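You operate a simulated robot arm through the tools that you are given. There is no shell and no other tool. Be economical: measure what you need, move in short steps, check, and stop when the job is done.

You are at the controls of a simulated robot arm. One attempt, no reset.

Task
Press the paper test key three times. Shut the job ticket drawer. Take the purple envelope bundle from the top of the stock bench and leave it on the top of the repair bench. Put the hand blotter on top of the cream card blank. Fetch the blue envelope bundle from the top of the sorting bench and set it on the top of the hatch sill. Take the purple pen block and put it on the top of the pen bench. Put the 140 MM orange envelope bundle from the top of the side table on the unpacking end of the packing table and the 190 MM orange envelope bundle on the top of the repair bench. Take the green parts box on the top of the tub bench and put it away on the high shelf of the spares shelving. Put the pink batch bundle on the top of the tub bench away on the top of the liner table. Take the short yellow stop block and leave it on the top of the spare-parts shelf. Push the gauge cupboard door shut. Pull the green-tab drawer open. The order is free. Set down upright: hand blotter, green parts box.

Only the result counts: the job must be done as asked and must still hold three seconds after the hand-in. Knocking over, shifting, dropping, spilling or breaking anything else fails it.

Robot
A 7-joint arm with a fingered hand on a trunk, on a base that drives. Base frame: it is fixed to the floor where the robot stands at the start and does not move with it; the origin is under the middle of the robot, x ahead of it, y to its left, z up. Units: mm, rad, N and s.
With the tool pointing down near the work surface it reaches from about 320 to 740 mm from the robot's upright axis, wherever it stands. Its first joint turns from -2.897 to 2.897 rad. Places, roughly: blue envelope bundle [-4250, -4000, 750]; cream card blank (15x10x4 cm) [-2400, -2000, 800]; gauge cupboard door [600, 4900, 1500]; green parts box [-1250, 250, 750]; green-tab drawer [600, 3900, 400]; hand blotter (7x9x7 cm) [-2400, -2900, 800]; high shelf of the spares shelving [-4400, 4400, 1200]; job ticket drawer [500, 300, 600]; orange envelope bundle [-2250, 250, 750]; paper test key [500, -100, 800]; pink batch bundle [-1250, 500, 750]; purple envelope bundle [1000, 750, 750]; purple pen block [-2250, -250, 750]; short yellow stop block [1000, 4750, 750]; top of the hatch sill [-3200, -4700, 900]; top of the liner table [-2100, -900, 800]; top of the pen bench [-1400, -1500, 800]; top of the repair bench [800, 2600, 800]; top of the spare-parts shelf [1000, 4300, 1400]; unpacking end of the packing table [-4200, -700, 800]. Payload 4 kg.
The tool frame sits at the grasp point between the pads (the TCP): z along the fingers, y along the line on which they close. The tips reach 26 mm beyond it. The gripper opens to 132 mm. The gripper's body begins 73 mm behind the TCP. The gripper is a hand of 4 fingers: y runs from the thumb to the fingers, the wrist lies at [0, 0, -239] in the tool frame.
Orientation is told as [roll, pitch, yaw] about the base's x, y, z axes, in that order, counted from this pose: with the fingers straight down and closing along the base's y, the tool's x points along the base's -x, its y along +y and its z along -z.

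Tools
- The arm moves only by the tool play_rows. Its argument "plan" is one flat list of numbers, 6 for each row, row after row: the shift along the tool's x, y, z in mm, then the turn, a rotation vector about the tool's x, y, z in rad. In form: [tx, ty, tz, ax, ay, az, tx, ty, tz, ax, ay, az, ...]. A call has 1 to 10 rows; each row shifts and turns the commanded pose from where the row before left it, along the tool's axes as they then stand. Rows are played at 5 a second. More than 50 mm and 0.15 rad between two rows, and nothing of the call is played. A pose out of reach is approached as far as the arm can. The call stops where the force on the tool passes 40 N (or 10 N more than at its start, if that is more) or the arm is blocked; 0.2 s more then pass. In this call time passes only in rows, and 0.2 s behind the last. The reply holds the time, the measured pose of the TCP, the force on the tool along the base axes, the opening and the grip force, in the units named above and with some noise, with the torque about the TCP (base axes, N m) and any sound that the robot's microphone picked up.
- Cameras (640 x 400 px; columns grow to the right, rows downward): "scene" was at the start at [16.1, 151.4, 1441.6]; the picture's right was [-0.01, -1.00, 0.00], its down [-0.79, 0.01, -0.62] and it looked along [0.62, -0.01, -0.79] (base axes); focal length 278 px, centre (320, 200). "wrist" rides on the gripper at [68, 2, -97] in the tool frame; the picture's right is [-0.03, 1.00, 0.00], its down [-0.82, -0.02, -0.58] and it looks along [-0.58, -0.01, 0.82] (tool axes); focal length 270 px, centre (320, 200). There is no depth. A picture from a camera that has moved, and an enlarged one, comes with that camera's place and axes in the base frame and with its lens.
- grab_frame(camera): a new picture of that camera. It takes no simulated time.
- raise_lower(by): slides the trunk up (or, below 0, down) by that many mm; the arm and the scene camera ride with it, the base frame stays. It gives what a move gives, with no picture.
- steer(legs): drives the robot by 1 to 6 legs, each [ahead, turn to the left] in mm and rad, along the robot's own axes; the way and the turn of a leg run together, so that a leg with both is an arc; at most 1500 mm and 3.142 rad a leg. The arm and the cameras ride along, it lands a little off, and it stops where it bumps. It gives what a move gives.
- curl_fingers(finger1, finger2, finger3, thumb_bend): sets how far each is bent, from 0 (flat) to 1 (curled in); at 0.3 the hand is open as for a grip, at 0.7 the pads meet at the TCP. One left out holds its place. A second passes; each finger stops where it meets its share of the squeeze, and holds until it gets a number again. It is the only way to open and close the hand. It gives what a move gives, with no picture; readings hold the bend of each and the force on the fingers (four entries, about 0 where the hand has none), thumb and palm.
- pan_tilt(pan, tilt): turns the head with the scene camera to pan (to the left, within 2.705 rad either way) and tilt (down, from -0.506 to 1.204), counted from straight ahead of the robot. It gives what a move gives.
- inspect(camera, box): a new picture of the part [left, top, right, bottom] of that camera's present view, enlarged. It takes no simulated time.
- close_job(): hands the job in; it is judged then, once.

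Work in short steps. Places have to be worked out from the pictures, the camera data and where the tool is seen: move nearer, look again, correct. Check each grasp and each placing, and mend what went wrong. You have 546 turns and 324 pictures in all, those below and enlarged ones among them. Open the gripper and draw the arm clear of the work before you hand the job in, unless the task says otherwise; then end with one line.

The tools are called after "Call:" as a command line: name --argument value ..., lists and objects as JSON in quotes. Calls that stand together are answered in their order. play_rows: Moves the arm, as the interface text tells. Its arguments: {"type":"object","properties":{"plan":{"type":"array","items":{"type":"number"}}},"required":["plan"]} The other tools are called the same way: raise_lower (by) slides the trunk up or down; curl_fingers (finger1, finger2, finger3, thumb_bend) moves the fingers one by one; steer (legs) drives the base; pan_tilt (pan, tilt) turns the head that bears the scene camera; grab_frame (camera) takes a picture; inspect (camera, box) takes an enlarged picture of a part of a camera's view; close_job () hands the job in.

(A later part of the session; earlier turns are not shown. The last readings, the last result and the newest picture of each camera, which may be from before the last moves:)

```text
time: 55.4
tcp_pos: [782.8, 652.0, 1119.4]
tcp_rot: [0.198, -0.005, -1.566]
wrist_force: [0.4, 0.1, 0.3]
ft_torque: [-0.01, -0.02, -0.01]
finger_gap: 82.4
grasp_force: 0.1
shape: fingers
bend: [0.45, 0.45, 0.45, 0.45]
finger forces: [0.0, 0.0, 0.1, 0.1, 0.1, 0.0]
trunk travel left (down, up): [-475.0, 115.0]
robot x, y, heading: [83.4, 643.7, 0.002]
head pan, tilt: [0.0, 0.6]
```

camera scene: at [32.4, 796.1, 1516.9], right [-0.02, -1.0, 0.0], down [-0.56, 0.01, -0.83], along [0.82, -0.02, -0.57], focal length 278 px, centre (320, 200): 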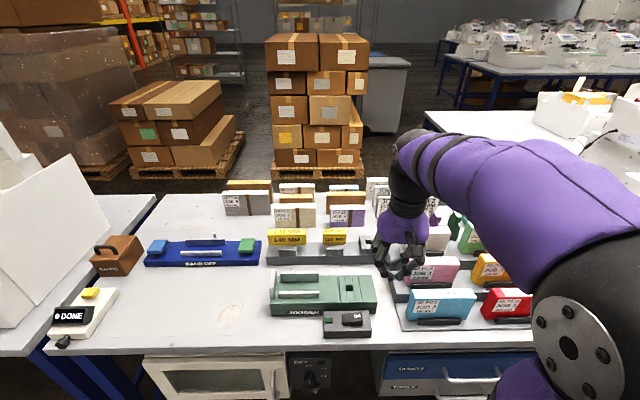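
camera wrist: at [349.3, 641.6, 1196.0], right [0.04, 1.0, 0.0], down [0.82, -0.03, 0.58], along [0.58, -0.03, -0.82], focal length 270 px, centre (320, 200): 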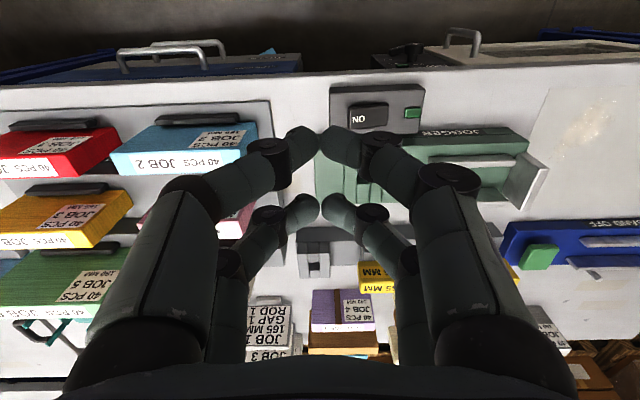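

Tilt is in the right sense. I'll continue forward to x≈925 at height to check the reach, then view.

Call:
play_rows --plan '[0, 46.4, 9.4, 0, 0, 0, 0, 46.4, 9.4, 0, 0, 0, 0, 46.4, 9.4, 0, 0, 0]'

Call:
grab_frame --camera "wrist"

Call:
inspect --camera "scene" --box '[210, 120, 480, 280]'

```text
time: 56.2
tcp_pos: [824.4, 647.5, 1094.8]
tcp_rot: [0.199, -0.004, -1.567]
wrist_force: [-0.3, -0.2, -0.1]
ft_torque: [0.0, -0.01, -0.01]
finger_gap: 82.5
grasp_force: 0.2
shape: fingers
bend: [0.45, 0.45, 0.45, 0.45]
finger forces: [0.0, 0.1, 0.1, 0.1, 0.0, 0.1]
out of reach, approached as far as the arm can: row 1, 2, 3
trunk travel left (down, up): [-475.0, 115.0]
robot x, y, heading: [79.3, 643.7, 0.005]
head pan, tilt: [0.0, 0.6]
```

```text
292 pictures are left
camera wrist: at [807.3, 715.7, 1190.9], right [0.98, -0.02, 0.2], down [-0.13, -0.81, 0.57], along [0.15, -0.58, -0.8], focal length 270 px, centre (320, 200)
```

wrist: 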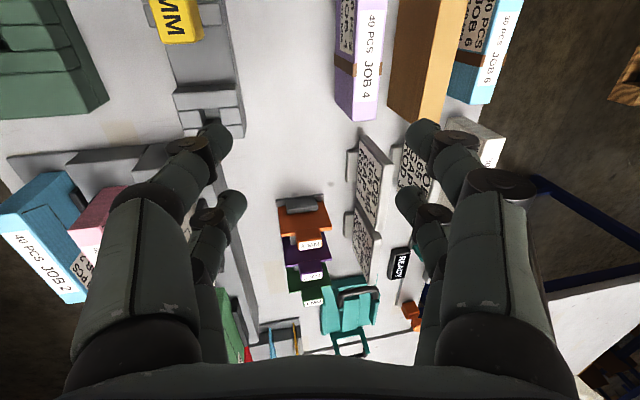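

```text
2.37 times, centred on (345, 200) of scene
camera zoom: at [109.2, 796.0, 1516.9], right [0.0, -1.0, 0.0], down [-0.56, 0.0, -0.83], along [0.83, 0.0, -0.56], focal length 660 px, centre (261, 200)
```

zoom: 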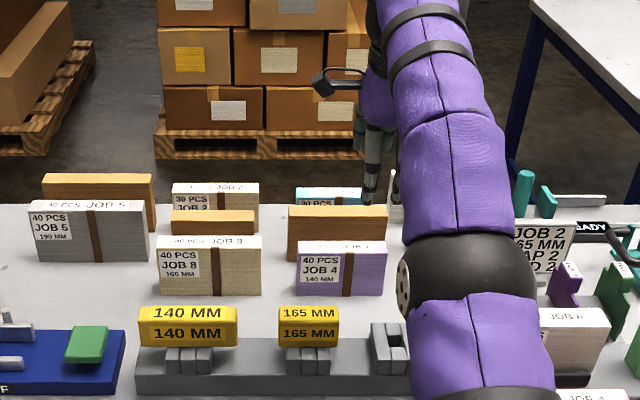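

At height the arm reaches only x≈824; a higher trunk with a lower hand should extend it. I'll raise the trunk and descend in steps.

Call:
raise_lower --by 112

Call:
play_rows --plan '[0, -9.9, 49, 0, 0, 0, 0, -9.9, 49, 0, 0, 0, 0, -9.9, 49, 0, 0, 0]'

```text
time: 57.6
tcp_pos: [826.6, 648.0, 1206.7]
tcp_rot: [0.198, -0.004, -1.569]
wrist_force: [0.0, -0.5, -0.2]
ft_torque: [0.0, 0.01, 0.01]
finger_gap: 82.7
grasp_force: 0.1
shape: fingers
bend: [0.45, 0.45, 0.45, 0.45]
finger forces: [0.0, 0.0, 0.0, 0.0, 0.0, 0.0]
trunk travel left (down, up): [-587.0, 3.0]
robot x, y, heading: [79.9, 645.0, -0.002]
head pan, tilt: [0.0, 0.6]
```

```text
time: 58.4
tcp_pos: [826.8, 647.2, 1055.4]
tcp_rot: [0.197, -0.004, -1.565]
wrist_force: [-0.2, 0.6, -0.6]
ft_torque: [-0.02, -0.03, 0.0]
finger_gap: 82.7
grasp_force: 0.0
shape: fingers
bend: [0.45, 0.45, 0.45, 0.45]
finger forces: [0.1, 0.0, 0.0, 0.1, 0.1, 0.0]
trunk travel left (down, up): [-587.0, 3.0]
robot x, y, heading: [82.6, 639.7, -0.0]
head pan, tilt: [0.0, 0.6]
```

Tracking is clean. I'll descend to ~960 then go forward.

Call:
play_rows --plan '[0, -9.9, 49, 0, 0, 0, 0, -9.9, 49, 0, 0, 0, 0, 46.4, 9.4, 0, 0, 0, 0, 46.4, 9.4, 0, 0, 0]'

Call:
grab_frame --camera "wrist"

Call:
inspect --camera "scene" --box '[210, 140, 480, 300]'

```text
time: 59.4
tcp_pos: [887.6, 646.9, 955.7]
tcp_rot: [0.197, -0.006, -1.568]
wrist_force: [0.3, 0.4, -0.1]
ft_torque: [0.04, -0.03, 0.02]
finger_gap: 82.8
grasp_force: 0.1
shape: fingers
bend: [0.45, 0.45, 0.45, 0.45]
finger forces: [0.0, 0.1, 0.0, 0.1, 0.0, 0.0]
out of reach, approached as far as the arm can: row 4
trunk travel left (down, up): [-587.0, 3.0]
robot x, y, heading: [78.9, 643.7, 0.003]
head pan, tilt: [0.0, 0.6]
```

```text
290 pictures are left
camera wrist: at [870.2, 714.8, 1051.6], right [0.98, -0.02, 0.2], down [-0.13, -0.81, 0.57], along [0.15, -0.58, -0.8], focal length 270 px, centre (320, 200)
```

wrist: 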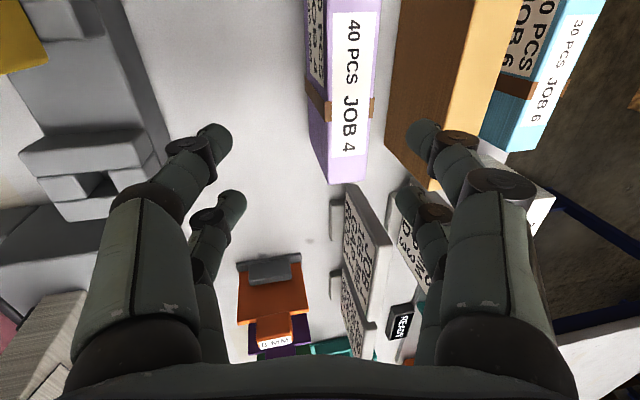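

```text
2.37 times, centred on (345, 220) of scene
camera zoom: at [106.7, 795.9, 1629.2], right [0.0, -1.0, 0.0], down [-0.56, 0.0, -0.83], along [0.83, 0.0, -0.56], focal length 660 px, centre (261, 153)
```

zoom: 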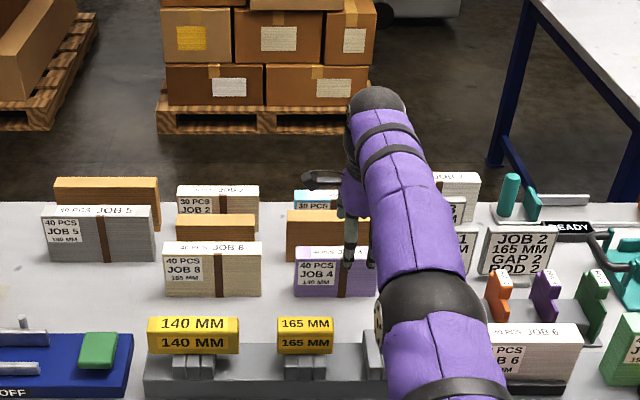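

Measured bundle: x 912–943, y 602–742, top z≈875. I need ~40 mm more reach, so I'll check the gap between base and bench before edging forward.

Call:
pan_tilt --pan 0.0 --tilt 1.2

Call:
grab_frame --camera "scene"

```text
time: 60.4
tcp_pos: [888.9, 647.0, 953.9]
tcp_rot: [0.198, -0.005, -1.567]
wrist_force: [1.0, 0.4, 0.0]
ft_torque: [-0.01, 0.02, -0.01]
finger_gap: 82.9
grasp_force: 0.1
shape: fingers
bend: [0.45, 0.45, 0.45, 0.45]
finger forces: [0.0, 0.0, 0.1, 0.0, 0.0, 0.1]
trunk travel left (down, up): [-587.0, 3.0]
robot x, y, heading: [80.4, 639.5, 0.001]
head pan, tilt: [0.0, 1.201]
```

```text
288 pictures are left
camera scene: at [77.4, 795.9, 1584.4], right [0.0, -1.0, 0.0], down [-0.93, 0.0, -0.36], along [0.36, 0.0, -0.93], focal length 278 px, centre (320, 200)
```

scene: 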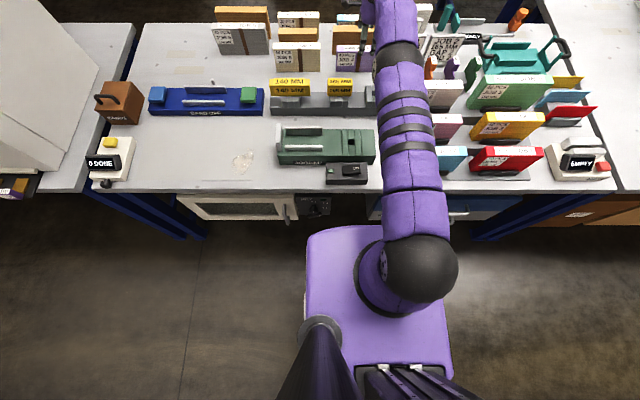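

The lavender part is the trunk carriage, so base clearance isn't visible; I'll use a bit more tilt instead. I'll set asymmetric finger bends, then step down and forward.

Call:
curl_fingers --finger1 0.38 --finger2 0.38 --finger3 0.38 --thumb_bend 0.5

Call:
play_rows --plan '[0, 0, 0, -0.06, 0, 0, 0, -10.3, 38.6, 0, 0, 0, 0, 14, 4, 0, 0, 0]'

Call:
grab_frame --camera "wrist"

```text
time: 61.4
tcp_pos: [889.9, 647.7, 955.4]
tcp_rot: [0.199, -0.004, -1.567]
wrist_force: [-0.4, -0.6, 0.1]
ft_torque: [0.02, 0.0, -0.01]
finger_gap: 86.0
grasp_force: 0.1
shape: fingers
bend: [0.38, 0.38, 0.38, 0.5]
finger forces: [0.0, 0.0, 0.0, 0.0, 0.0, 0.0]
trunk travel left (down, up): [-587.0, 3.0]
robot x, y, heading: [79.9, 643.1, 0.003]
head pan, tilt: [0.0, 1.201]
```

```text
time: 62.2
tcp_pos: [904.3, 647.2, 914.8]
tcp_rot: [0.26, -0.004, -1.567]
wrist_force: [-0.3, 0.7, 0.0]
ft_torque: [-0.02, -0.02, -0.01]
finger_gap: 85.9
grasp_force: 0.1
shape: fingers
bend: [0.38, 0.38, 0.38, 0.5]
finger forces: [0.1, 0.0, 0.0, 0.0, 0.0, 0.0]
trunk travel left (down, up): [-587.0, 3.0]
robot x, y, heading: [80.2, 643.3, 0.0]
head pan, tilt: [0.0, 1.201]
```

```text
287 pictures are left
camera wrist: at [882.0, 715.1, 1008.9], right [0.97, -0.02, 0.26], down [-0.16, -0.81, 0.56], along [0.2, -0.58, -0.79], focal length 270 px, centre (320, 200)
```

wrist: 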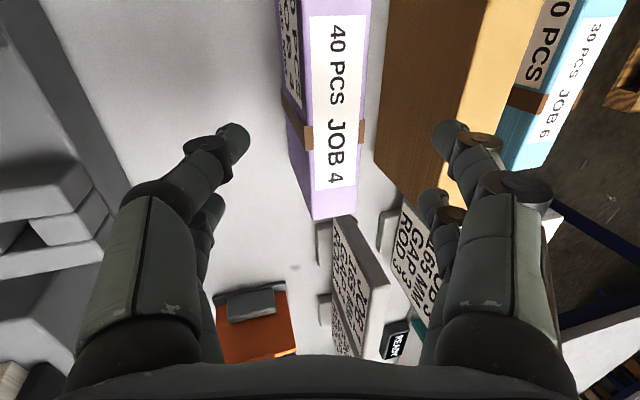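

Far finger is close to the orange bundle's face plane. I'll advance to x≈918, tighten the far fingers slightly, and check again before descending.

Call:
curl_fingers --finger1 0.46 --finger2 0.46 --finger3 0.46 --thumb_bend 0.46

Call:
play_rows --plan '[0, 16, 4.2, 0, 0, 0]'

Call:
grab_frame --camera "wrist"

```text
time: 63.2
tcp_pos: [904.1, 646.6, 913.9]
tcp_rot: [0.257, -0.006, -1.569]
wrist_force: [-0.4, 0.8, -0.1]
ft_torque: [0.03, 0.01, -0.01]
finger_gap: 79.8
grasp_force: 0.0
shape: fingers
bend: [0.46, 0.46, 0.46, 0.46]
finger forces: [0.0, 0.0, 0.1, 0.0, 0.1, 0.0]
trunk travel left (down, up): [-587.0, 3.0]
robot x, y, heading: [77.8, 644.6, 0.001]
head pan, tilt: [0.0, 1.201]
```

```text
time: 63.6
tcp_pos: [903.9, 646.6, 914.4]
tcp_rot: [0.258, -0.005, -1.568]
wrist_force: [0.0, 0.9, 0.5]
ft_torque: [0.02, 0.01, 0.02]
finger_gap: 79.8
grasp_force: 0.1
shape: fingers
bend: [0.46, 0.46, 0.46, 0.46]
finger forces: [0.1, 0.0, 0.1, 0.0, 0.0, 0.0]
out of reach, approached as far as the arm can: row 1
trunk travel left (down, up): [-587.0, 3.0]
robot x, y, heading: [77.6, 643.3, 0.0]
head pan, tilt: [0.0, 1.201]
```

```text
286 pictures are left
camera wrist: at [881.4, 715.1, 1009.6], right [0.97, -0.02, 0.26], down [-0.16, -0.81, 0.56], along [0.2, -0.58, -0.79], focal length 270 px, centre (320, 200)
```

wrist: 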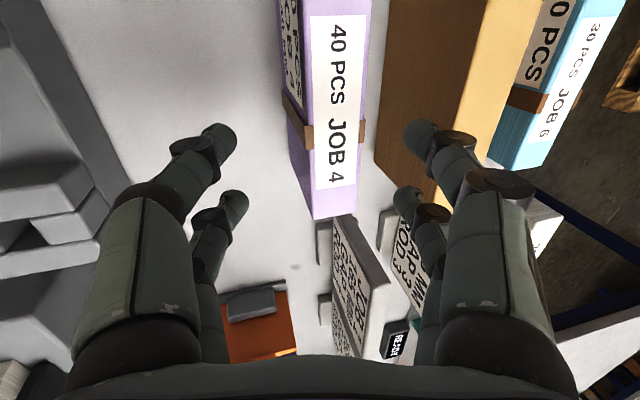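

The far side rides higher due to the tilt, so I can go down ~20 and forward as reach grows, repeatedly.

Call:
play_rows --plan '[0, -5.1, 19.3, 0, 0, 0, 0, 10, 2.6, 0, 0, 0]'

Call:
play_rows --plan '[0, -4, 14.5, 0, 0, 0, 0, 7, 1.8, 0, 0, 0]'

Call:
grab_frame --camera "wrist"

```text
time: 64.2
tcp_pos: [905.5, 644.9, 895.2]
tcp_rot: [0.258, -0.004, -1.567]
wrist_force: [0.1, -0.2, -0.5]
ft_torque: [0.0, 0.02, 0.01]
finger_gap: 79.4
grasp_force: 0.2
shape: fingers
bend: [0.46, 0.46, 0.46, 0.46]
finger forces: [0.0, 0.1, 0.0, 0.1, 0.1, 0.0]
out of reach, approached as far as the arm can: row 2
trunk travel left (down, up): [-587.0, 3.0]
robot x, y, heading: [78.7, 645.5, 0.002]
head pan, tilt: [0.0, 1.201]
```

```text
time: 64.8
tcp_pos: [903.9, 647.2, 879.5]
tcp_rot: [0.258, -0.005, -1.568]
wrist_force: [0.2, -0.2, -0.5]
ft_torque: [0.0, -0.01, 0.03]
finger_gap: 79.8
grasp_force: 0.0
shape: fingers
bend: [0.46, 0.46, 0.46, 0.46]
finger forces: [0.1, 0.1, 0.0, 0.0, 0.1, 0.0]
out of reach, approached as far as the arm can: row 2
trunk travel left (down, up): [-587.0, 3.0]
robot x, y, heading: [80.7, 642.9, 0.0]
head pan, tilt: [0.0, 1.201]
```

```text
285 pictures are left
camera wrist: at [880.9, 714.6, 975.0], right [0.97, -0.02, 0.26], down [-0.17, -0.81, 0.56], along [0.2, -0.58, -0.79], focal length 270 px, centre (320, 200)
```

wrist: 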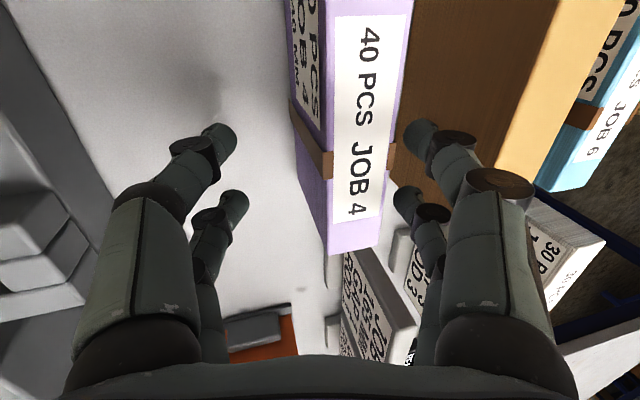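

Reach is saturated at x≈904. I'll edge the base forward 15 mm, which is safe for both fingers (35 mm thumb gap, 35 mm behind far finger).

Call:
steer --legs '[[15, 0]]'

Call:
grab_frame --camera "wrist"

```text
time: 65.6
tcp_pos: [919.2, 645.7, 879.4]
tcp_rot: [0.258, -0.005, -1.568]
wrist_force: [0.0, 1.0, 0.5]
ft_torque: [-0.04, 0.01, 0.01]
finger_gap: 79.5
grasp_force: 0.1
shape: fingers
bend: [0.46, 0.46, 0.46, 0.46]
finger forces: [0.0, 0.1, 0.0, 0.0, 0.0, 0.0]
trunk travel left (down, up): [-587.0, 3.0]
robot x, y, heading: [97.1, 641.3, -0.002]
head pan, tilt: [0.0, 1.201]
```

```text
284 pictures are left
camera wrist: at [896.1, 714.4, 974.7], right [0.97, -0.02, 0.26], down [-0.16, -0.81, 0.56], along [0.2, -0.58, -0.79], focal length 270 px, centre (320, 200)
```

wrist: 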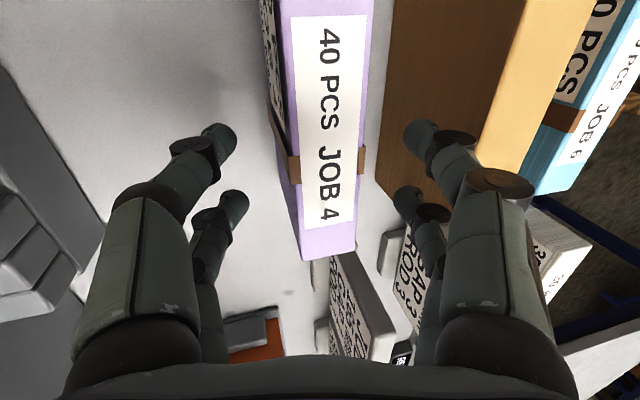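

The slab is centred between the fingers. I'll descend 38 mm vertically and close.

Call:
play_rows --plan '[0, -5.1, 19.3, 0, 0, 0, 0, -5.1, 19.3, 0, 0, 0]'

Call:
curl_fingers --finger1 0.75 --finger2 0.75 --finger3 0.75 --thumb_bend 0.75

Call:
grab_frame --camera "wrist"

```text
time: 66.2
tcp_pos: [916.9, 645.8, 839.4]
tcp_rot: [0.261, -0.005, -1.566]
wrist_force: [-0.3, 0.2, -1.0]
ft_torque: [-0.03, 0.03, 0.01]
finger_gap: 79.8
grasp_force: 0.0
shape: fingers
bend: [0.46, 0.46, 0.46, 0.46]
finger forces: [0.1, 0.1, 0.0, 0.0, 0.0, 0.1]
trunk travel left (down, up): [-587.0, 3.0]
robot x, y, heading: [94.6, 645.9, -0.002]
head pan, tilt: [0.0, 1.201]
```

```text
time: 67.2
tcp_pos: [917.6, 646.7, 840.4]
tcp_rot: [0.258, -0.006, -1.569]
wrist_force: [-0.1, 0.0, 0.2]
ft_torque: [-0.07, 0.03, 0.02]
finger_gap: 28.8
grasp_force: 17.4
shape: fingers
bend: [0.6, 0.61, 0.64, 0.67]
finger forces: [8.6, 8.4, 6.5, 0.1, 10.6, 0.0]
trunk travel left (down, up): [-587.0, 3.0]
robot x, y, heading: [93.3, 645.7, 0.0]
head pan, tilt: [0.0, 1.201]
```

```text
283 pictures are left
camera wrist: at [894.0, 714.1, 935.3], right [0.97, -0.02, 0.26], down [-0.17, -0.81, 0.56], along [0.2, -0.58, -0.79], focal length 270 px, centre (320, 200)
```

wrist: 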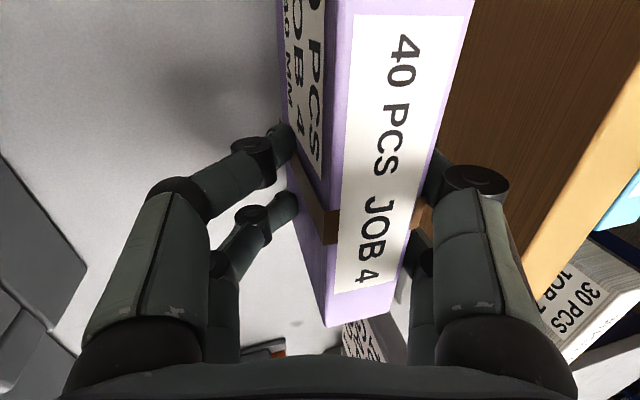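

Grip is firm (gap 29 mm, ~17 N). I'll lift vertically 100 mm.

Call:
play_rows --plan '[0, 5.1, -19.3, 0, 0, 0, 0, 10.2, -38.6, 0, 0, 0, 0, 10.2, -38.6, 0, 0, 0, 0, 10.2, -38.6, 0, 0, 0]'

Call:
grab_frame --camera "wrist"

```text
time: 68.2
tcp_pos: [916.6, 646.9, 979.5]
tcp_rot: [0.256, -0.006, -1.568]
wrist_force: [0.2, -1.1, -1.2]
ft_torque: [-0.05, 0.04, 0.0]
finger_gap: 28.6
grasp_force: 16.8
shape: fingers
bend: [0.6, 0.61, 0.64, 0.67]
finger forces: [8.7, 8.3, 6.2, 0.1, 10.7, 0.0]
trunk travel left (down, up): [-587.0, 3.0]
robot x, y, heading: [94.1, 645.3, -0.0]
head pan, tilt: [0.0, 1.201]
```

```text
282 pictures are left
camera wrist: at [893.2, 715.7, 1074.4], right [0.97, -0.02, 0.25], down [-0.16, -0.81, 0.56], along [0.2, -0.58, -0.79], focal length 270 px, centre (320, 200)
```

wrist: 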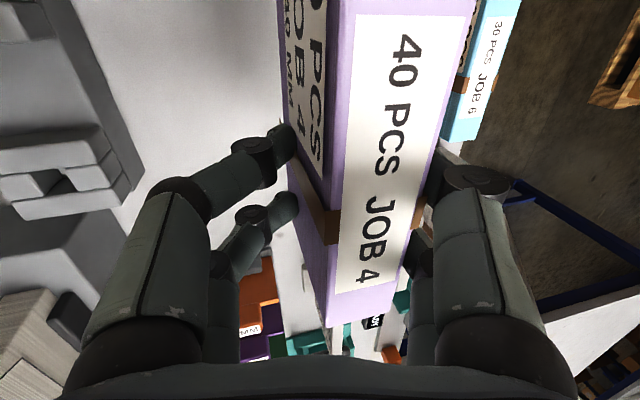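

Lifted cleanly. I'll retract the arm toward the robot at height, then back off and turn toward the repair bench.

Call:
play_rows --plan '[0, 8, -30, 0, 0, 0, 0, -47, -12.4, 0, 0, 0, 0, -47, -12.4, 0, 0, 0, 0, -47, -12.4, 0, 0, 0, 0, -47, -12.4, 0, 0, 0, 0, -47, -12.4, 0, 0, 0, 0, -47, -12.4, 0, 0, 0, 0, -47, -12.4, 0, 0, 0, 0, -47, -12.4, 0, 0, 0]'

Call:
steer --legs '[[-350, 0], [0, 1.571]]'

Call:
pan_tilt --pan -0.4 --tilt 0.5

Call:
grab_frame --camera "scene"

```text
time: 70.2
tcp_pos: [896.5, 646.9, 1085.3]
tcp_rot: [0.258, -0.004, -1.568]
wrist_force: [-0.3, -0.3, -0.8]
ft_torque: [-0.01, 0.02, 0.04]
finger_gap: 28.6
grasp_force: 17.4
shape: fingers
bend: [0.6, 0.61, 0.64, 0.68]
finger forces: [8.6, 8.3, 6.3, 0.0, 10.6, 0.0]
out of reach, approached as far as the arm can: row 1, 2, 3, 4, 5, 6, 7, 8, 9
trunk travel left (down, up): [-587.0, 3.0]
robot x, y, heading: [93.6, 641.0, -0.006]
head pan, tilt: [0.0, 1.201]
```

```text
time: 76.2
tcp_pos: [-258.4, 1444.8, 1085.5]
tcp_rot: [0.257, -0.006, 0.003]
wrist_force: [0.3, 0.9, -1.6]
ft_torque: [0.0, -0.04, 0.01]
finger_gap: 28.0
grasp_force: 16.0
shape: fingers
bend: [0.6, 0.61, 0.65, 0.68]
finger forces: [8.4, 7.9, 6.0, 0.0, 10.2, 0.0]
trunk travel left (down, up): [-587.0, 3.0]
robot x, y, heading: [-256.2, 644.8, 1.566]
head pan, tilt: [0.0, 1.201]
```

```text
time: 77.3
tcp_pos: [-258.7, 1444.6, 1083.4]
tcp_rot: [0.257, -0.005, 0.004]
wrist_force: [-0.9, 0.5, -0.4]
ft_torque: [-0.05, -0.03, 0.03]
finger_gap: 28.1
grasp_force: 16.3
shape: fingers
bend: [0.6, 0.61, 0.65, 0.68]
finger forces: [8.4, 7.9, 6.0, 0.0, 10.3, 0.0]
trunk travel left (down, up): [-587.0, 3.0]
robot x, y, heading: [-254.7, 641.7, 1.572]
head pan, tilt: [-0.4, 0.499]
```

```text
281 pictures are left
camera scene: at [-372.6, 667.3, 1637.9], right [0.92, -0.39, 0.0], down [-0.19, -0.44, -0.88], along [0.34, 0.81, -0.48], focal length 278 px, centre (320, 200)
```

scene: 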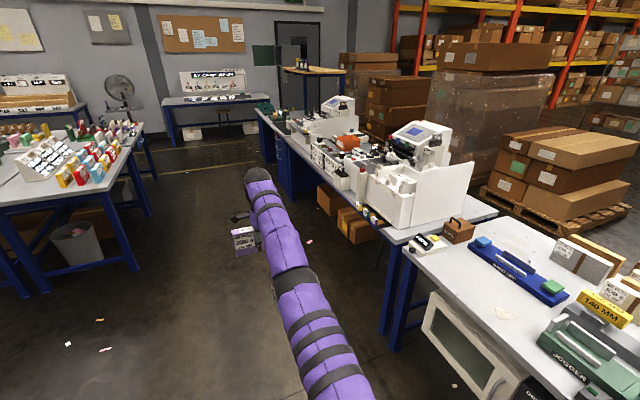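

The retraction stalled near the stretched singularity, and the sweep happened to be clear. I'll try pulling back along with a small descent.

Call:
play_rows --plan '[0, -20, 10, 0, 0, 0, 0, -40, 0, 0, 0, 0, 0, -45, -5, 0, 0, 0]'

```text
time: 78.1
tcp_pos: [-257.9, 1445.4, 1079.2]
tcp_rot: [0.256, -0.007, 0.004]
wrist_force: [-0.5, -0.7, -1.8]
ft_torque: [-0.02, -0.02, -0.02]
finger_gap: 28.2
grasp_force: 16.0
shape: fingers
bend: [0.6, 0.61, 0.65, 0.68]
finger forces: [8.4, 7.9, 6.0, 0.1, 10.1, 0.0]
out of reach, approached as far as the arm can: row 1, 2, 3
trunk travel left (down, up): [-587.0, 3.0]
robot x, y, heading: [-255.0, 642.2, 1.573]
head pan, tilt: [-0.4, 0.499]
```

Stuck at full stretch. I'll descend, since moving vertically at the boundary worked before, and there's only floor below.

Call:
play_rows --plan '[0, -12, 46, 0, 0, 0, 0, -12, 46, 0, 0, 0, 0, -12, 46, 0, 0, 0]'

Call:
play_rows --plan '[0, -40, 0, 0, 0, 0, 0, -40, 0, 0, 0, 0]'

```text
time: 78.9
tcp_pos: [-257.8, 1464.7, 938.5]
tcp_rot: [0.255, -0.005, 0.002]
wrist_force: [-0.1, -0.2, -1.7]
ft_torque: [-0.05, -0.05, 0.03]
finger_gap: 28.4
grasp_force: 15.9
shape: fingers
bend: [0.6, 0.61, 0.65, 0.68]
finger forces: [8.4, 7.9, 6.0, 0.0, 10.2, 0.0]
out of reach, approached as far as the arm can: row 1, 2, 3
trunk travel left (down, up): [-587.0, 3.0]
robot x, y, heading: [-259.2, 647.7, 1.575]
head pan, tilt: [-0.4, 0.499]
```

```text
time: 79.5
tcp_pos: [-257.6, 1465.8, 929.3]
tcp_rot: [0.256, -0.005, 0.002]
wrist_force: [0.8, 0.2, -1.2]
ft_torque: [-0.01, -0.04, 0.0]
finger_gap: 28.0
grasp_force: 16.3
shape: fingers
bend: [0.6, 0.61, 0.65, 0.68]
finger forces: [8.4, 7.9, 6.0, 0.0, 10.3, 0.0]
out of reach, approached as far as the arm can: row 1, 2
trunk travel left (down, up): [-587.0, 3.0]
robot x, y, heading: [-254.9, 645.4, 1.569]
head pan, tilt: [-0.4, 0.499]
```

Sliding only along the reach boundary. I'll try changing the tilt to break out of the singular stretch.

Call:
play_rows --plan '[0, 0, 0, -0.12, 0, 0, 0, 0, 0, -0.12, 0, 0]'

Call:
play_rows --plan '[0, -40, -20, 0, 0, 0, 0, -40, -20, 0, 0, 0]'

```text
time: 80.1
tcp_pos: [-257.9, 1518.7, 930.7]
tcp_rot: [0.496, -0.004, 0.003]
wrist_force: [0.2, -0.2, -1.3]
ft_torque: [-0.03, -0.03, 0.03]
finger_gap: 28.0
grasp_force: 16.3
shape: fingers
bend: [0.6, 0.61, 0.65, 0.68]
finger forces: [8.5, 7.8, 6.0, 0.1, 10.5, 0.0]
out of reach, approached as far as the arm can: row 1, 2
trunk travel left (down, up): [-587.0, 3.0]
robot x, y, heading: [-254.2, 645.0, 1.569]
head pan, tilt: [-0.4, 0.499]
```

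```text
time: 80.7
tcp_pos: [-257.7, 1519.4, 929.7]
tcp_rot: [0.495, -0.005, 0.003]
wrist_force: [-0.1, 0.2, -1.1]
ft_torque: [-0.03, 0.0, -0.02]
finger_gap: 28.0
grasp_force: 16.5
shape: fingers
bend: [0.6, 0.61, 0.65, 0.68]
finger forces: [8.4, 7.8, 6.0, 0.1, 10.5, 0.0]
out of reach, approached as far as the arm can: row 1, 2
trunk travel left (down, up): [-587.0, 3.0]
robot x, y, heading: [-257.0, 645.2, 1.564]
head pan, tilt: [-0.4, 0.499]
```

I'll try several rows that mix downward and inward motion, which should favour bending the elbow.

Call:
play_rows --plan '[0, -41, 23, 0, 0, 0, 0, -41, 23, 0, 0, 0, 0, -41, 23, 0, 0, 0, 0, -41, 23, 0, 0, 0, 0, -41, 23, 0, 0, 0]'

Call:
grab_frame --camera "scene"

```text
time: 81.9
tcp_pos: [-256.7, 1485.0, 715.8]
tcp_rot: [0.496, -0.004, 0.003]
wrist_force: [-0.1, 0.1, -0.9]
ft_torque: [-0.03, -0.02, 0.01]
finger_gap: 27.7
grasp_force: 16.3
shape: fingers
bend: [0.6, 0.61, 0.65, 0.68]
finger forces: [8.3, 7.7, 6.0, 0.0, 10.3, 0.0]
out of reach, approached as far as the arm can: row 1, 2, 3, 4, 5
trunk travel left (down, up): [-587.0, 3.0]
robot x, y, heading: [-254.1, 641.5, 1.575]
head pan, tilt: [-0.4, 0.499]
```

```text
280 pictures are left
camera scene: at [-372.5, 667.5, 1638.0], right [0.92, -0.39, 0.0], down [-0.19, -0.44, -0.88], along [0.34, 0.81, -0.48], focal length 278 px, centre (320, 200)
```

scene: 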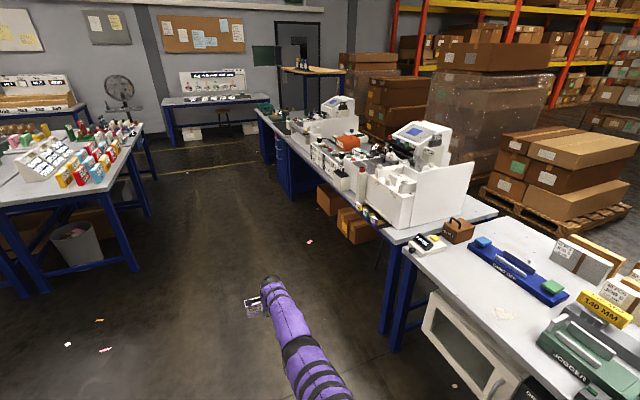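

Still straight. I'll try inward and upward from here with a small yaw change as a perturbation.

Call:
play_rows --plan '[15, -25, -40, 0, 0, 0.08, 15, -25, -40, 0, 0, 0.08, 0, -25, -40, 0, 0, 0]'

```text
time: 82.7
tcp_pos: [-297.2, 1493.5, 747.5]
tcp_rot: [0.492, 0.072, -0.138]
wrist_force: [0.8, -0.3, -1.3]
ft_torque: [-0.02, -0.06, -0.01]
finger_gap: 28.2
grasp_force: 16.0
shape: fingers
bend: [0.6, 0.61, 0.65, 0.68]
finger forces: [8.3, 7.7, 6.0, 0.1, 10.5, 0.1]
out of reach, approached as far as the arm can: row 1, 2, 3
trunk travel left (down, up): [-587.0, 3.0]
robot x, y, heading: [-257.8, 642.4, 1.572]
head pan, tilt: [-0.4, 0.499]
```

I think the elbow slipped into the wrong branch (past max reach). I'll push outward to max reach, then move down, which should bend it the right way.

Call:
play_rows --plan '[0, 20, -40, 0, 0, 0, 0, 20, -40, 0, 0, 0, 0, 20, -40, 0, 0, 0, 0, 42, 23, 0, 0, 0, 0, 42, 23, 0, 0, 0, 0, 42, 23, 0, 0, 0]'

Call:
play_rows --plan '[0, -22, 35, 0, 0, 0, 0, -22, 35, 0, 0, 0, 0, -22, 35, 0, 0, 0, 0, -30, 30, 0, 0, 0]'

```text
time: 84.1
tcp_pos: [-281.9, 1520.2, 878.4]
tcp_rot: [0.493, 0.072, -0.138]
wrist_force: [0.4, 0.7, -1.9]
ft_torque: [-0.03, -0.04, 0.01]
finger_gap: 27.6
grasp_force: 15.9
shape: fingers
bend: [0.6, 0.61, 0.65, 0.68]
finger forces: [8.4, 7.8, 6.0, 0.1, 10.2, 0.0]
out of reach, approached as far as the arm can: row 1, 2, 3, 4, 5, 6
trunk travel left (down, up): [-587.0, 3.0]
robot x, y, heading: [-255.3, 641.5, 1.57]
head pan, tilt: [-0.4, 0.499]
```

```text
time: 85.1
tcp_pos: [-294.7, 1487.9, 716.6]
tcp_rot: [0.495, 0.072, -0.136]
wrist_force: [0.1, 0.4, -0.3]
ft_torque: [-0.04, -0.02, 0.03]
finger_gap: 27.6
grasp_force: 16.4
shape: fingers
bend: [0.6, 0.61, 0.65, 0.68]
finger forces: [8.4, 7.6, 6.0, 0.0, 10.3, 0.1]
out of reach, approached as far as the arm can: row 1, 3
trunk travel left (down, up): [-587.0, 3.0]
robot x, y, heading: [-254.8, 644.8, 1.579]
head pan, tilt: [-0.4, 0.499]
```

Rows 2 and 4 were reached, so the elbow may be free. I'll try pulling inward now.

Call:
play_rows --plan '[0, -38, -15, 0, 0, 0, 0, -38, -15, 0, 0, 0, 0, -38, -15, 0, 0, 0, 0, -38, -15, 0, 0, 0]'

```text
time: 86.1
tcp_pos: [-317.3, 1325.2, 696.9]
tcp_rot: [0.495, 0.071, -0.139]
wrist_force: [-0.9, -0.3, -0.7]
ft_torque: [-0.04, -0.05, 0.0]
finger_gap: 27.6
grasp_force: 16.0
shape: fingers
bend: [0.6, 0.61, 0.65, 0.68]
finger forces: [8.1, 7.6, 5.9, 0.0, 10.1, 0.0]
trunk travel left (down, up): [-587.0, 3.0]
robot x, y, heading: [-258.9, 646.6, 1.571]
head pan, tilt: [-0.4, 0.499]
```

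Free again. I'll undo the yaw and extra tilt, pull in and raise to travelling pose.

Call:
play_rows --plan '[0, -30, -10, 0, 0, -0.08, 0, -30, -10, 0, 0, -0.08, 0, -30, -20, 0.12, 0, 0, 0, -30, -20, 0.115, 0, 0, 0, 12, -47, 0, 0, 0, 0, 12, -47, 0, 0, 0, 0, 12, -47, 0, 0, 0, 0, 12, -47, 0, 0, 0]'

Call:
play_rows --plan '[0, 12, -47, 0, 0, 0, 0, 12, -47, 0, 0, 0]'

Call:
grab_frame --camera "wrist"

```text
time: 87.9
tcp_pos: [-324.3, 1187.9, 893.1]
tcp_rot: [0.261, -0.004, 0.005]
wrist_force: [0.3, 0.3, -0.4]
ft_torque: [-0.02, -0.01, 0.0]
finger_gap: 27.4
grasp_force: 15.8
shape: fingers
bend: [0.6, 0.61, 0.65, 0.68]
finger forces: [8.3, 7.6, 5.8, 0.1, 10.0, 0.1]
trunk travel left (down, up): [-587.0, 3.0]
robot x, y, heading: [-257.1, 644.4, 1.571]
head pan, tilt: [-0.4, 0.499]
```

```text
time: 88.5
tcp_pos: [-326.0, 1186.3, 989.6]
tcp_rot: [0.265, -0.005, 0.003]
wrist_force: [0.2, -0.9, -1.5]
ft_torque: [-0.02, -0.02, -0.01]
finger_gap: 27.3
grasp_force: 15.8
shape: fingers
bend: [0.6, 0.61, 0.65, 0.68]
finger forces: [8.3, 7.5, 5.8, 0.1, 10.1, 0.0]
trunk travel left (down, up): [-587.0, 3.0]
robot x, y, heading: [-254.6, 641.0, 1.571]
head pan, tilt: [-0.4, 0.499]
```

```text
279 pictures are left
camera wrist: at [-394.8, 1162.8, 1084.7], right [0.02, 0.97, 0.26], down [0.81, -0.17, 0.56], along [0.58, 0.2, -0.79], focal length 270 px, centre (320, 200)
```

wrist: 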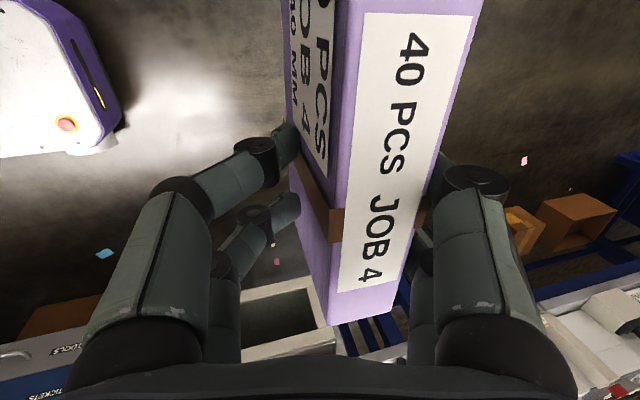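

The bundle is still well held. I'll drive up the aisle about 1950 mm and look at the repair bench.

Call:
steer --legs '[[1300, 0], [600, 0]]'

Call:
pan_tilt --pan -1.3 --tilt 0.6

Call:
grab_frame --camera "scene"

```text
time: 98.0
tcp_pos: [-315.3, 3087.2, 989.0]
tcp_rot: [0.262, -0.005, -0.003]
wrist_force: [0.3, -0.1, -1.5]
ft_torque: [0.0, -0.03, -0.03]
finger_gap: 27.2
grasp_force: 16.4
shape: fingers
bend: [0.6, 0.61, 0.65, 0.68]
finger forces: [8.3, 7.4, 5.7, 0.0, 10.0, 0.0]
trunk travel left (down, up): [-587.0, 3.0]
robot x, y, heading: [-252.2, 2544.2, 1.567]
head pan, tilt: [-0.4, 0.499]
```

```text
time: 99.2
tcp_pos: [-315.9, 3088.2, 988.8]
tcp_rot: [0.263, -0.004, -0.004]
wrist_force: [-0.1, -0.3, -1.5]
ft_torque: [-0.01, -0.03, 0.01]
finger_gap: 27.3
grasp_force: 15.6
shape: fingers
bend: [0.6, 0.61, 0.65, 0.68]
finger forces: [8.3, 7.5, 5.9, 0.1, 9.9, 0.1]
trunk travel left (down, up): [-587.0, 3.0]
robot x, y, heading: [-249.6, 2544.0, 1.565]
head pan, tilt: [-1.3, 0.6]
```

```text
278 pictures are left
camera scene: at [-316.7, 2506.0, 1628.9], right [0.26, -0.96, 0.0], down [-0.55, -0.15, -0.83], along [0.8, 0.22, -0.56], focal length 278 px, centre (320, 200)
```

scene: 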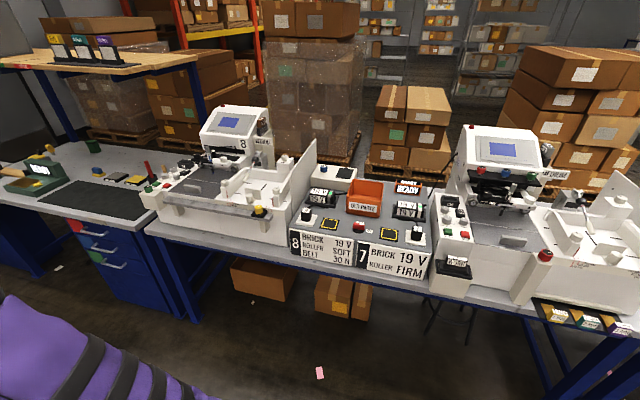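

The repair bench (800,2600) projects to the middle of this view. I'll zoom in to find free space.

Call:
inspect --camera "scene" --box '[140, 110, 440, 300]'

Call:
inspect --camera "scene" --box '[400, 110, 640, 350]'

```text
2.11 times, centred on (290, 205) of scene
camera zoom: at [-316.7, 2506.0, 1628.9], right [0.26, -0.96, 0.0], down [-0.55, -0.15, -0.83], along [0.8, 0.22, -0.56], focal length 586 px, centre (383, 190)
```

zoom: 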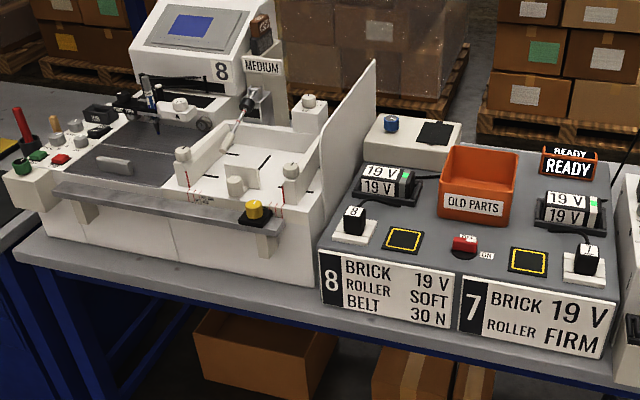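

```text
1.67 times, centred on (520, 230) of scene
camera zoom: at [-316.7, 2506.0, 1628.9], right [0.26, -0.96, 0.0], down [-0.55, -0.15, -0.83], along [0.8, 0.22, -0.56], focal length 464 px, centre (-13, 150)
```

zoom: 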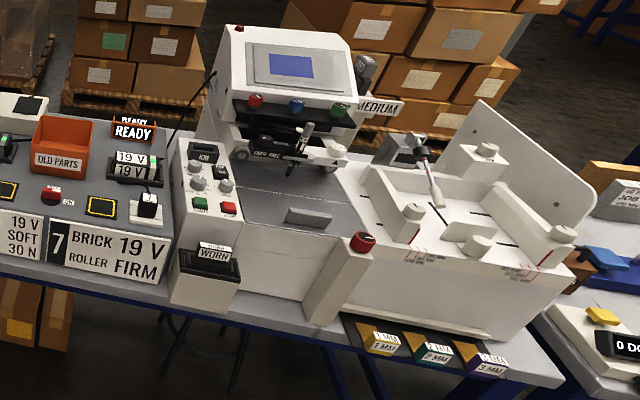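

Space is tight here; I need a closer view. I'll turn to face the bench and look down with both cameras.

Call:
steer --legs '[[0, -1.571]]'

Call:
pan_tilt --pan 0.0 --tilt 0.7

Call:
grab_frame --camera "scene"

```text
time: 103.4
tcp_pos: [294.6, 2615.4, 988.3]
tcp_rot: [0.262, -0.005, -1.563]
wrist_force: [0.6, -0.7, 0.2]
ft_torque: [0.0, 0.04, -0.05]
finger_gap: 26.8
grasp_force: 15.0
shape: fingers
bend: [0.6, 0.61, 0.66, 0.68]
finger forces: [8.0, 7.1, 5.6, 0.0, 9.6, 0.0]
trunk travel left (down, up): [-587.0, 3.0]
robot x, y, heading: [-254.7, 2540.1, 0.006]
head pan, tilt: [-1.3, 0.6]
```

```text
time: 104.9
tcp_pos: [293.3, 2614.7, 989.0]
tcp_rot: [0.261, -0.005, -1.563]
wrist_force: [0.5, 0.2, -1.7]
ft_torque: [-0.05, 0.03, 0.02]
finger_gap: 26.7
grasp_force: 15.7
shape: fingers
bend: [0.6, 0.61, 0.66, 0.68]
finger forces: [8.0, 7.1, 5.6, 0.0, 9.7, 0.0]
trunk travel left (down, up): [-587.0, 3.0]
robot x, y, heading: [-250.1, 2542.5, 0.005]
head pan, tilt: [0.0, 0.7]
```

```text
275 pictures are left
camera scene: at [-223.9, 2694.7, 1620.3], right [0.0, -1.0, 0.0], down [-0.64, 0.0, -0.76], along [0.76, 0.0, -0.64], focal length 278 px, centre (320, 200)
```

scene: 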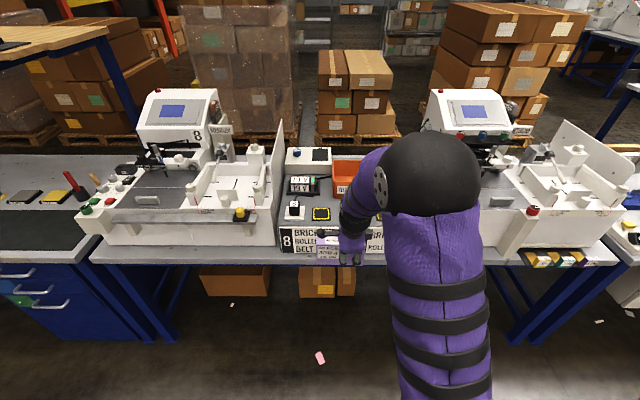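

The arm hides the console centre. I'll move the hand 290 mm to the left (in front of the bench) and look again.

Call:
play_rows --plan '[48, 0, 0, 0, 0, 0, 48, 0, 0, 0, 0, 0, 48, 0, 0, 0, 0, 0, 48, 0, 0, 0, 0, 0, 48, 0, 0, 0, 0, 0, 48, 0, 0, 0, 0, 0]'

Call:
inspect --camera "scene" --box '[230, 110, 520, 280]'

```text
time: 106.3
tcp_pos: [292.3, 2903.5, 986.9]
tcp_rot: [0.262, -0.006, -1.564]
wrist_force: [-0.9, 0.2, -1.9]
ft_torque: [-0.03, 0.03, -0.01]
finger_gap: 26.4
grasp_force: 15.2
shape: fingers
bend: [0.6, 0.61, 0.66, 0.68]
finger forces: [8.0, 7.1, 5.5, 0.0, 9.6, 0.0]
trunk travel left (down, up): [-587.0, 3.0]
robot x, y, heading: [-249.8, 2543.8, 0.002]
head pan, tilt: [0.0, 0.7]
```

```text
2.21 times, centred on (375, 195) of scene
camera zoom: at [-223.9, 2695.4, 1620.2], right [0.0, -1.0, 0.0], down [-0.64, 0.0, -0.76], along [0.76, 0.0, -0.64], focal length 614 px, centre (199, 211)
```

zoom: 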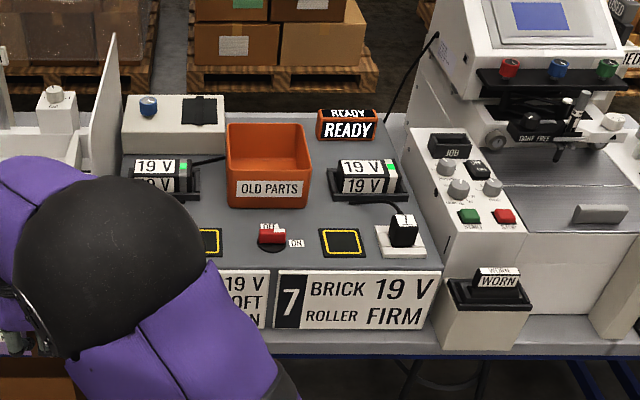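

The console with signs is a raised box (top ≈930), so free bench-top may be behind it. I'll raise the hand, bring it central and drive closer to see behind.

Call:
play_rows --plan '[-48, 0, -20, 0, 0, 0, -48, 0, -20, 0, 0, 0, -48, 0, -25, 0, 0, 0, -48, 0, -25, 0, 0, 0, -48, 0, -25, 0, 0, 0, -48, 0, -25, 0, 0, 0, 0, -20, -40, 0, 0, 0]'

Call:
steer --legs '[[290, 0]]'

Call:
pan_tilt --pan 0.2 --tilt 0.75

Call:
grab_frame --camera "scene"

Call:
pan_tilt --pan -0.7 --tilt 0.75

Call:
grab_frame --camera "scene"

```text
refused: row 1 steps farther than a row can; nothing moved
```

```text
time: 107.7
tcp_pos: [422.0, 2904.9, 989.1]
tcp_rot: [0.248, -0.007, -1.556]
wrist_force: [-16.0, -5.8, 14.2]
ft_torque: [0.19, 0.04, 0.35]
finger_gap: 28.7
grasp_force: 29.3
shape: fingers
bend: [0.71, 0.64, 0.61, 0.64]
finger forces: [26.3, 5.6, 8.8, 0.0, 18.6, 0.1]
trunk travel left (down, up): [-587.0, 3.0]
robot x, y, heading: [-107.9, 2543.5, 0.003]
head pan, tilt: [0.0, 0.7]
stopped in leg 1: the force on the tool passed its limit (the readings are from after the stop); the commanded pose is now the measured one
```

```text
time: 108.4
tcp_pos: [421.9, 2906.0, 988.3]
tcp_rot: [0.251, -0.007, -1.557]
wrist_force: [-23.8, -4.3, 16.8]
ft_torque: [0.25, 0.25, 0.43]
finger_gap: 28.5
grasp_force: 32.5
shape: fingers
bend: [0.71, 0.64, 0.61, 0.64]
finger forces: [27.1, 4.6, 10.3, 0.1, 21.7, 0.1]
trunk travel left (down, up): [-587.0, 3.0]
robot x, y, heading: [-103.6, 2544.2, 0.003]
head pan, tilt: [0.201, 0.75]
```

```text
273 pictures are left
camera scene: at [-91.8, 2710.4, 1616.4], right [0.2, -0.98, 0.0], down [-0.67, -0.14, -0.73], along [0.72, 0.15, -0.68], focal length 278 px, centre (320, 200)
```

scene: 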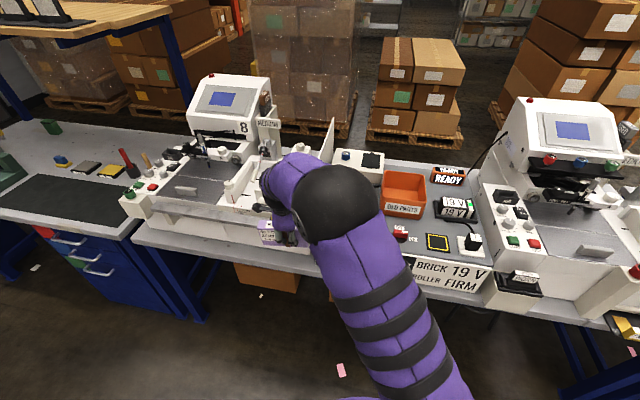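

```text
time: 109.6
tcp_pos: [422.0, 2905.5, 987.8]
tcp_rot: [0.25, -0.008, -1.557]
wrist_force: [-25.4, -2.7, 16.4]
ft_torque: [0.29, 0.37, 0.46]
finger_gap: 28.6
grasp_force: 32.2
shape: fingers
bend: [0.71, 0.64, 0.61, 0.64]
finger forces: [26.3, 4.6, 11.0, 0.0, 23.0, 0.0]
trunk travel left (down, up): [-587.0, 3.0]
robot x, y, heading: [-107.9, 2540.4, 0.004]
head pan, tilt: [-0.7, 0.75]
```

```text
272 pictures are left
camera scene: at [-109.6, 2640.7, 1616.2], right [-0.64, -0.77, 0.0], down [-0.52, 0.44, -0.73], along [0.56, -0.47, -0.68], focal length 278 px, centre (320, 200)
```

scene: 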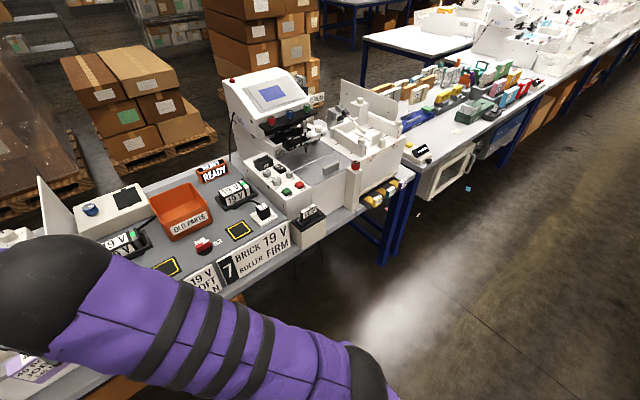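

The row was refused (step too long) and the drive then pressed the slab against machine 8; I mustn't chain those. Backing off straight now.

Call:
steer --legs '[[-140, 0]]'

Call:
grab_frame --camera "wrist"

Call:
pan_tilt --pan 0.3 --tilt 0.75

Call:
grab_frame --camera "scene"

```text
time: 111.0
tcp_pos: [284.0, 2906.2, 986.9]
tcp_rot: [0.246, -0.008, -1.559]
wrist_force: [0.6, 0.8, -0.1]
ft_torque: [-0.03, 0.01, -0.01]
finger_gap: 28.7
grasp_force: 17.5
shape: fingers
bend: [0.6, 0.6, 0.66, 0.68]
finger forces: [8.7, 8.6, 6.1, 0.0, 11.3, 0.0]
trunk travel left (down, up): [-587.0, 3.0]
robot x, y, heading: [-252.2, 2541.7, 0.002]
head pan, tilt: [-0.7, 0.75]
```

```text
271 pictures are left
camera wrist: at [260.9, 2973.3, 1082.1], right [0.97, -0.01, 0.25], down [-0.15, -0.81, 0.56], along [0.19, -0.58, -0.79], focal length 270 px, centre (320, 200)
```

wrist: 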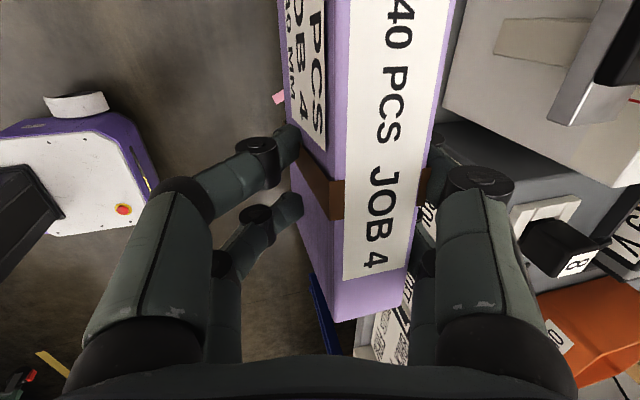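

```text
time: 112.2
tcp_pos: [282.6, 2904.3, 987.2]
tcp_rot: [0.249, -0.007, -1.561]
wrist_force: [0.2, -0.2, -1.3]
ft_torque: [-0.01, 0.06, -0.05]
finger_gap: 28.4
grasp_force: 17.1
shape: fingers
bend: [0.6, 0.6, 0.66, 0.68]
finger forces: [8.7, 8.6, 6.2, 0.0, 11.2, 0.0]
trunk travel left (down, up): [-587.0, 3.0]
robot x, y, heading: [-251.8, 2542.7, 0.0]
head pan, tilt: [0.3, 0.75]
```

```text
270 pictures are left
camera scene: at [-231.7, 2719.5, 1616.0], right [0.3, -0.95, 0.0], down [-0.65, -0.2, -0.73], along [0.7, 0.22, -0.68], focal length 278 px, centre (320, 200)
```

scene: 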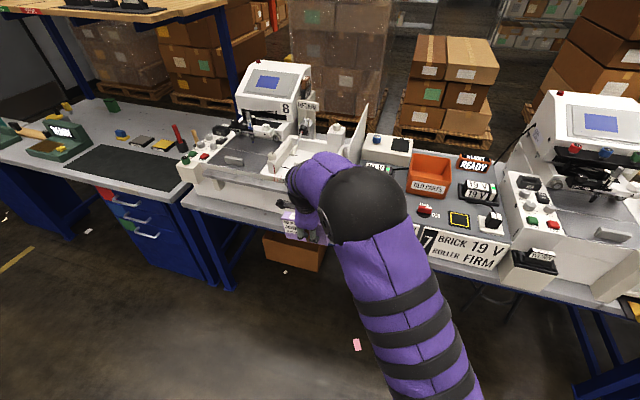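

Machine 8 looks undisturbed and the slab is still held. There seems to be an ~80 mm free strip in front of machine 8; I'll zoom there.

Call:
inspect --camera "scene" --box '[170, 110, 340, 240]'

Call:
inspect --camera "scene" --box '[400, 100, 640, 330]'

```text
3.08 times, centred on (255, 175) of scene
camera zoom: at [-231.7, 2719.5, 1616.0], right [0.3, -0.95, 0.0], down [-0.65, -0.2, -0.73], along [0.7, 0.22, -0.68], focal length 857 px, centre (520, 277)
```

zoom: 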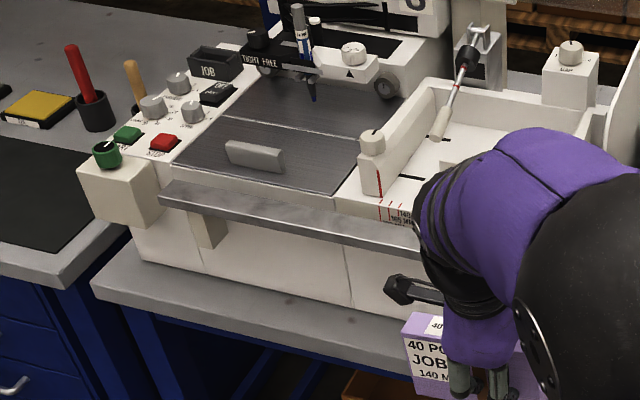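

```text
1.74 times, centred on (520, 215) of scene
camera zoom: at [-231.7, 2719.5, 1616.0], right [0.3, -0.95, 0.0], down [-0.65, -0.2, -0.73], along [0.7, 0.22, -0.68], focal length 484 px, centre (-28, 174)
```

zoom: 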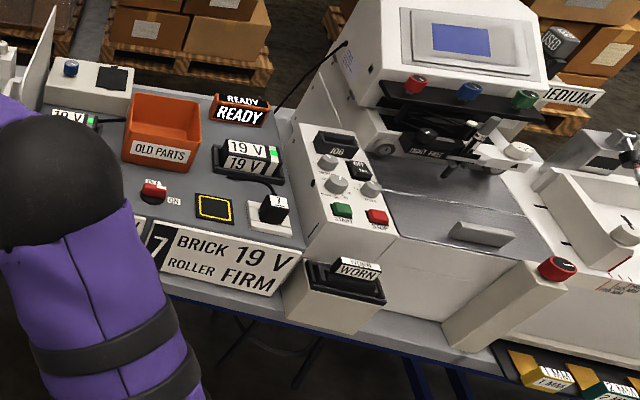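

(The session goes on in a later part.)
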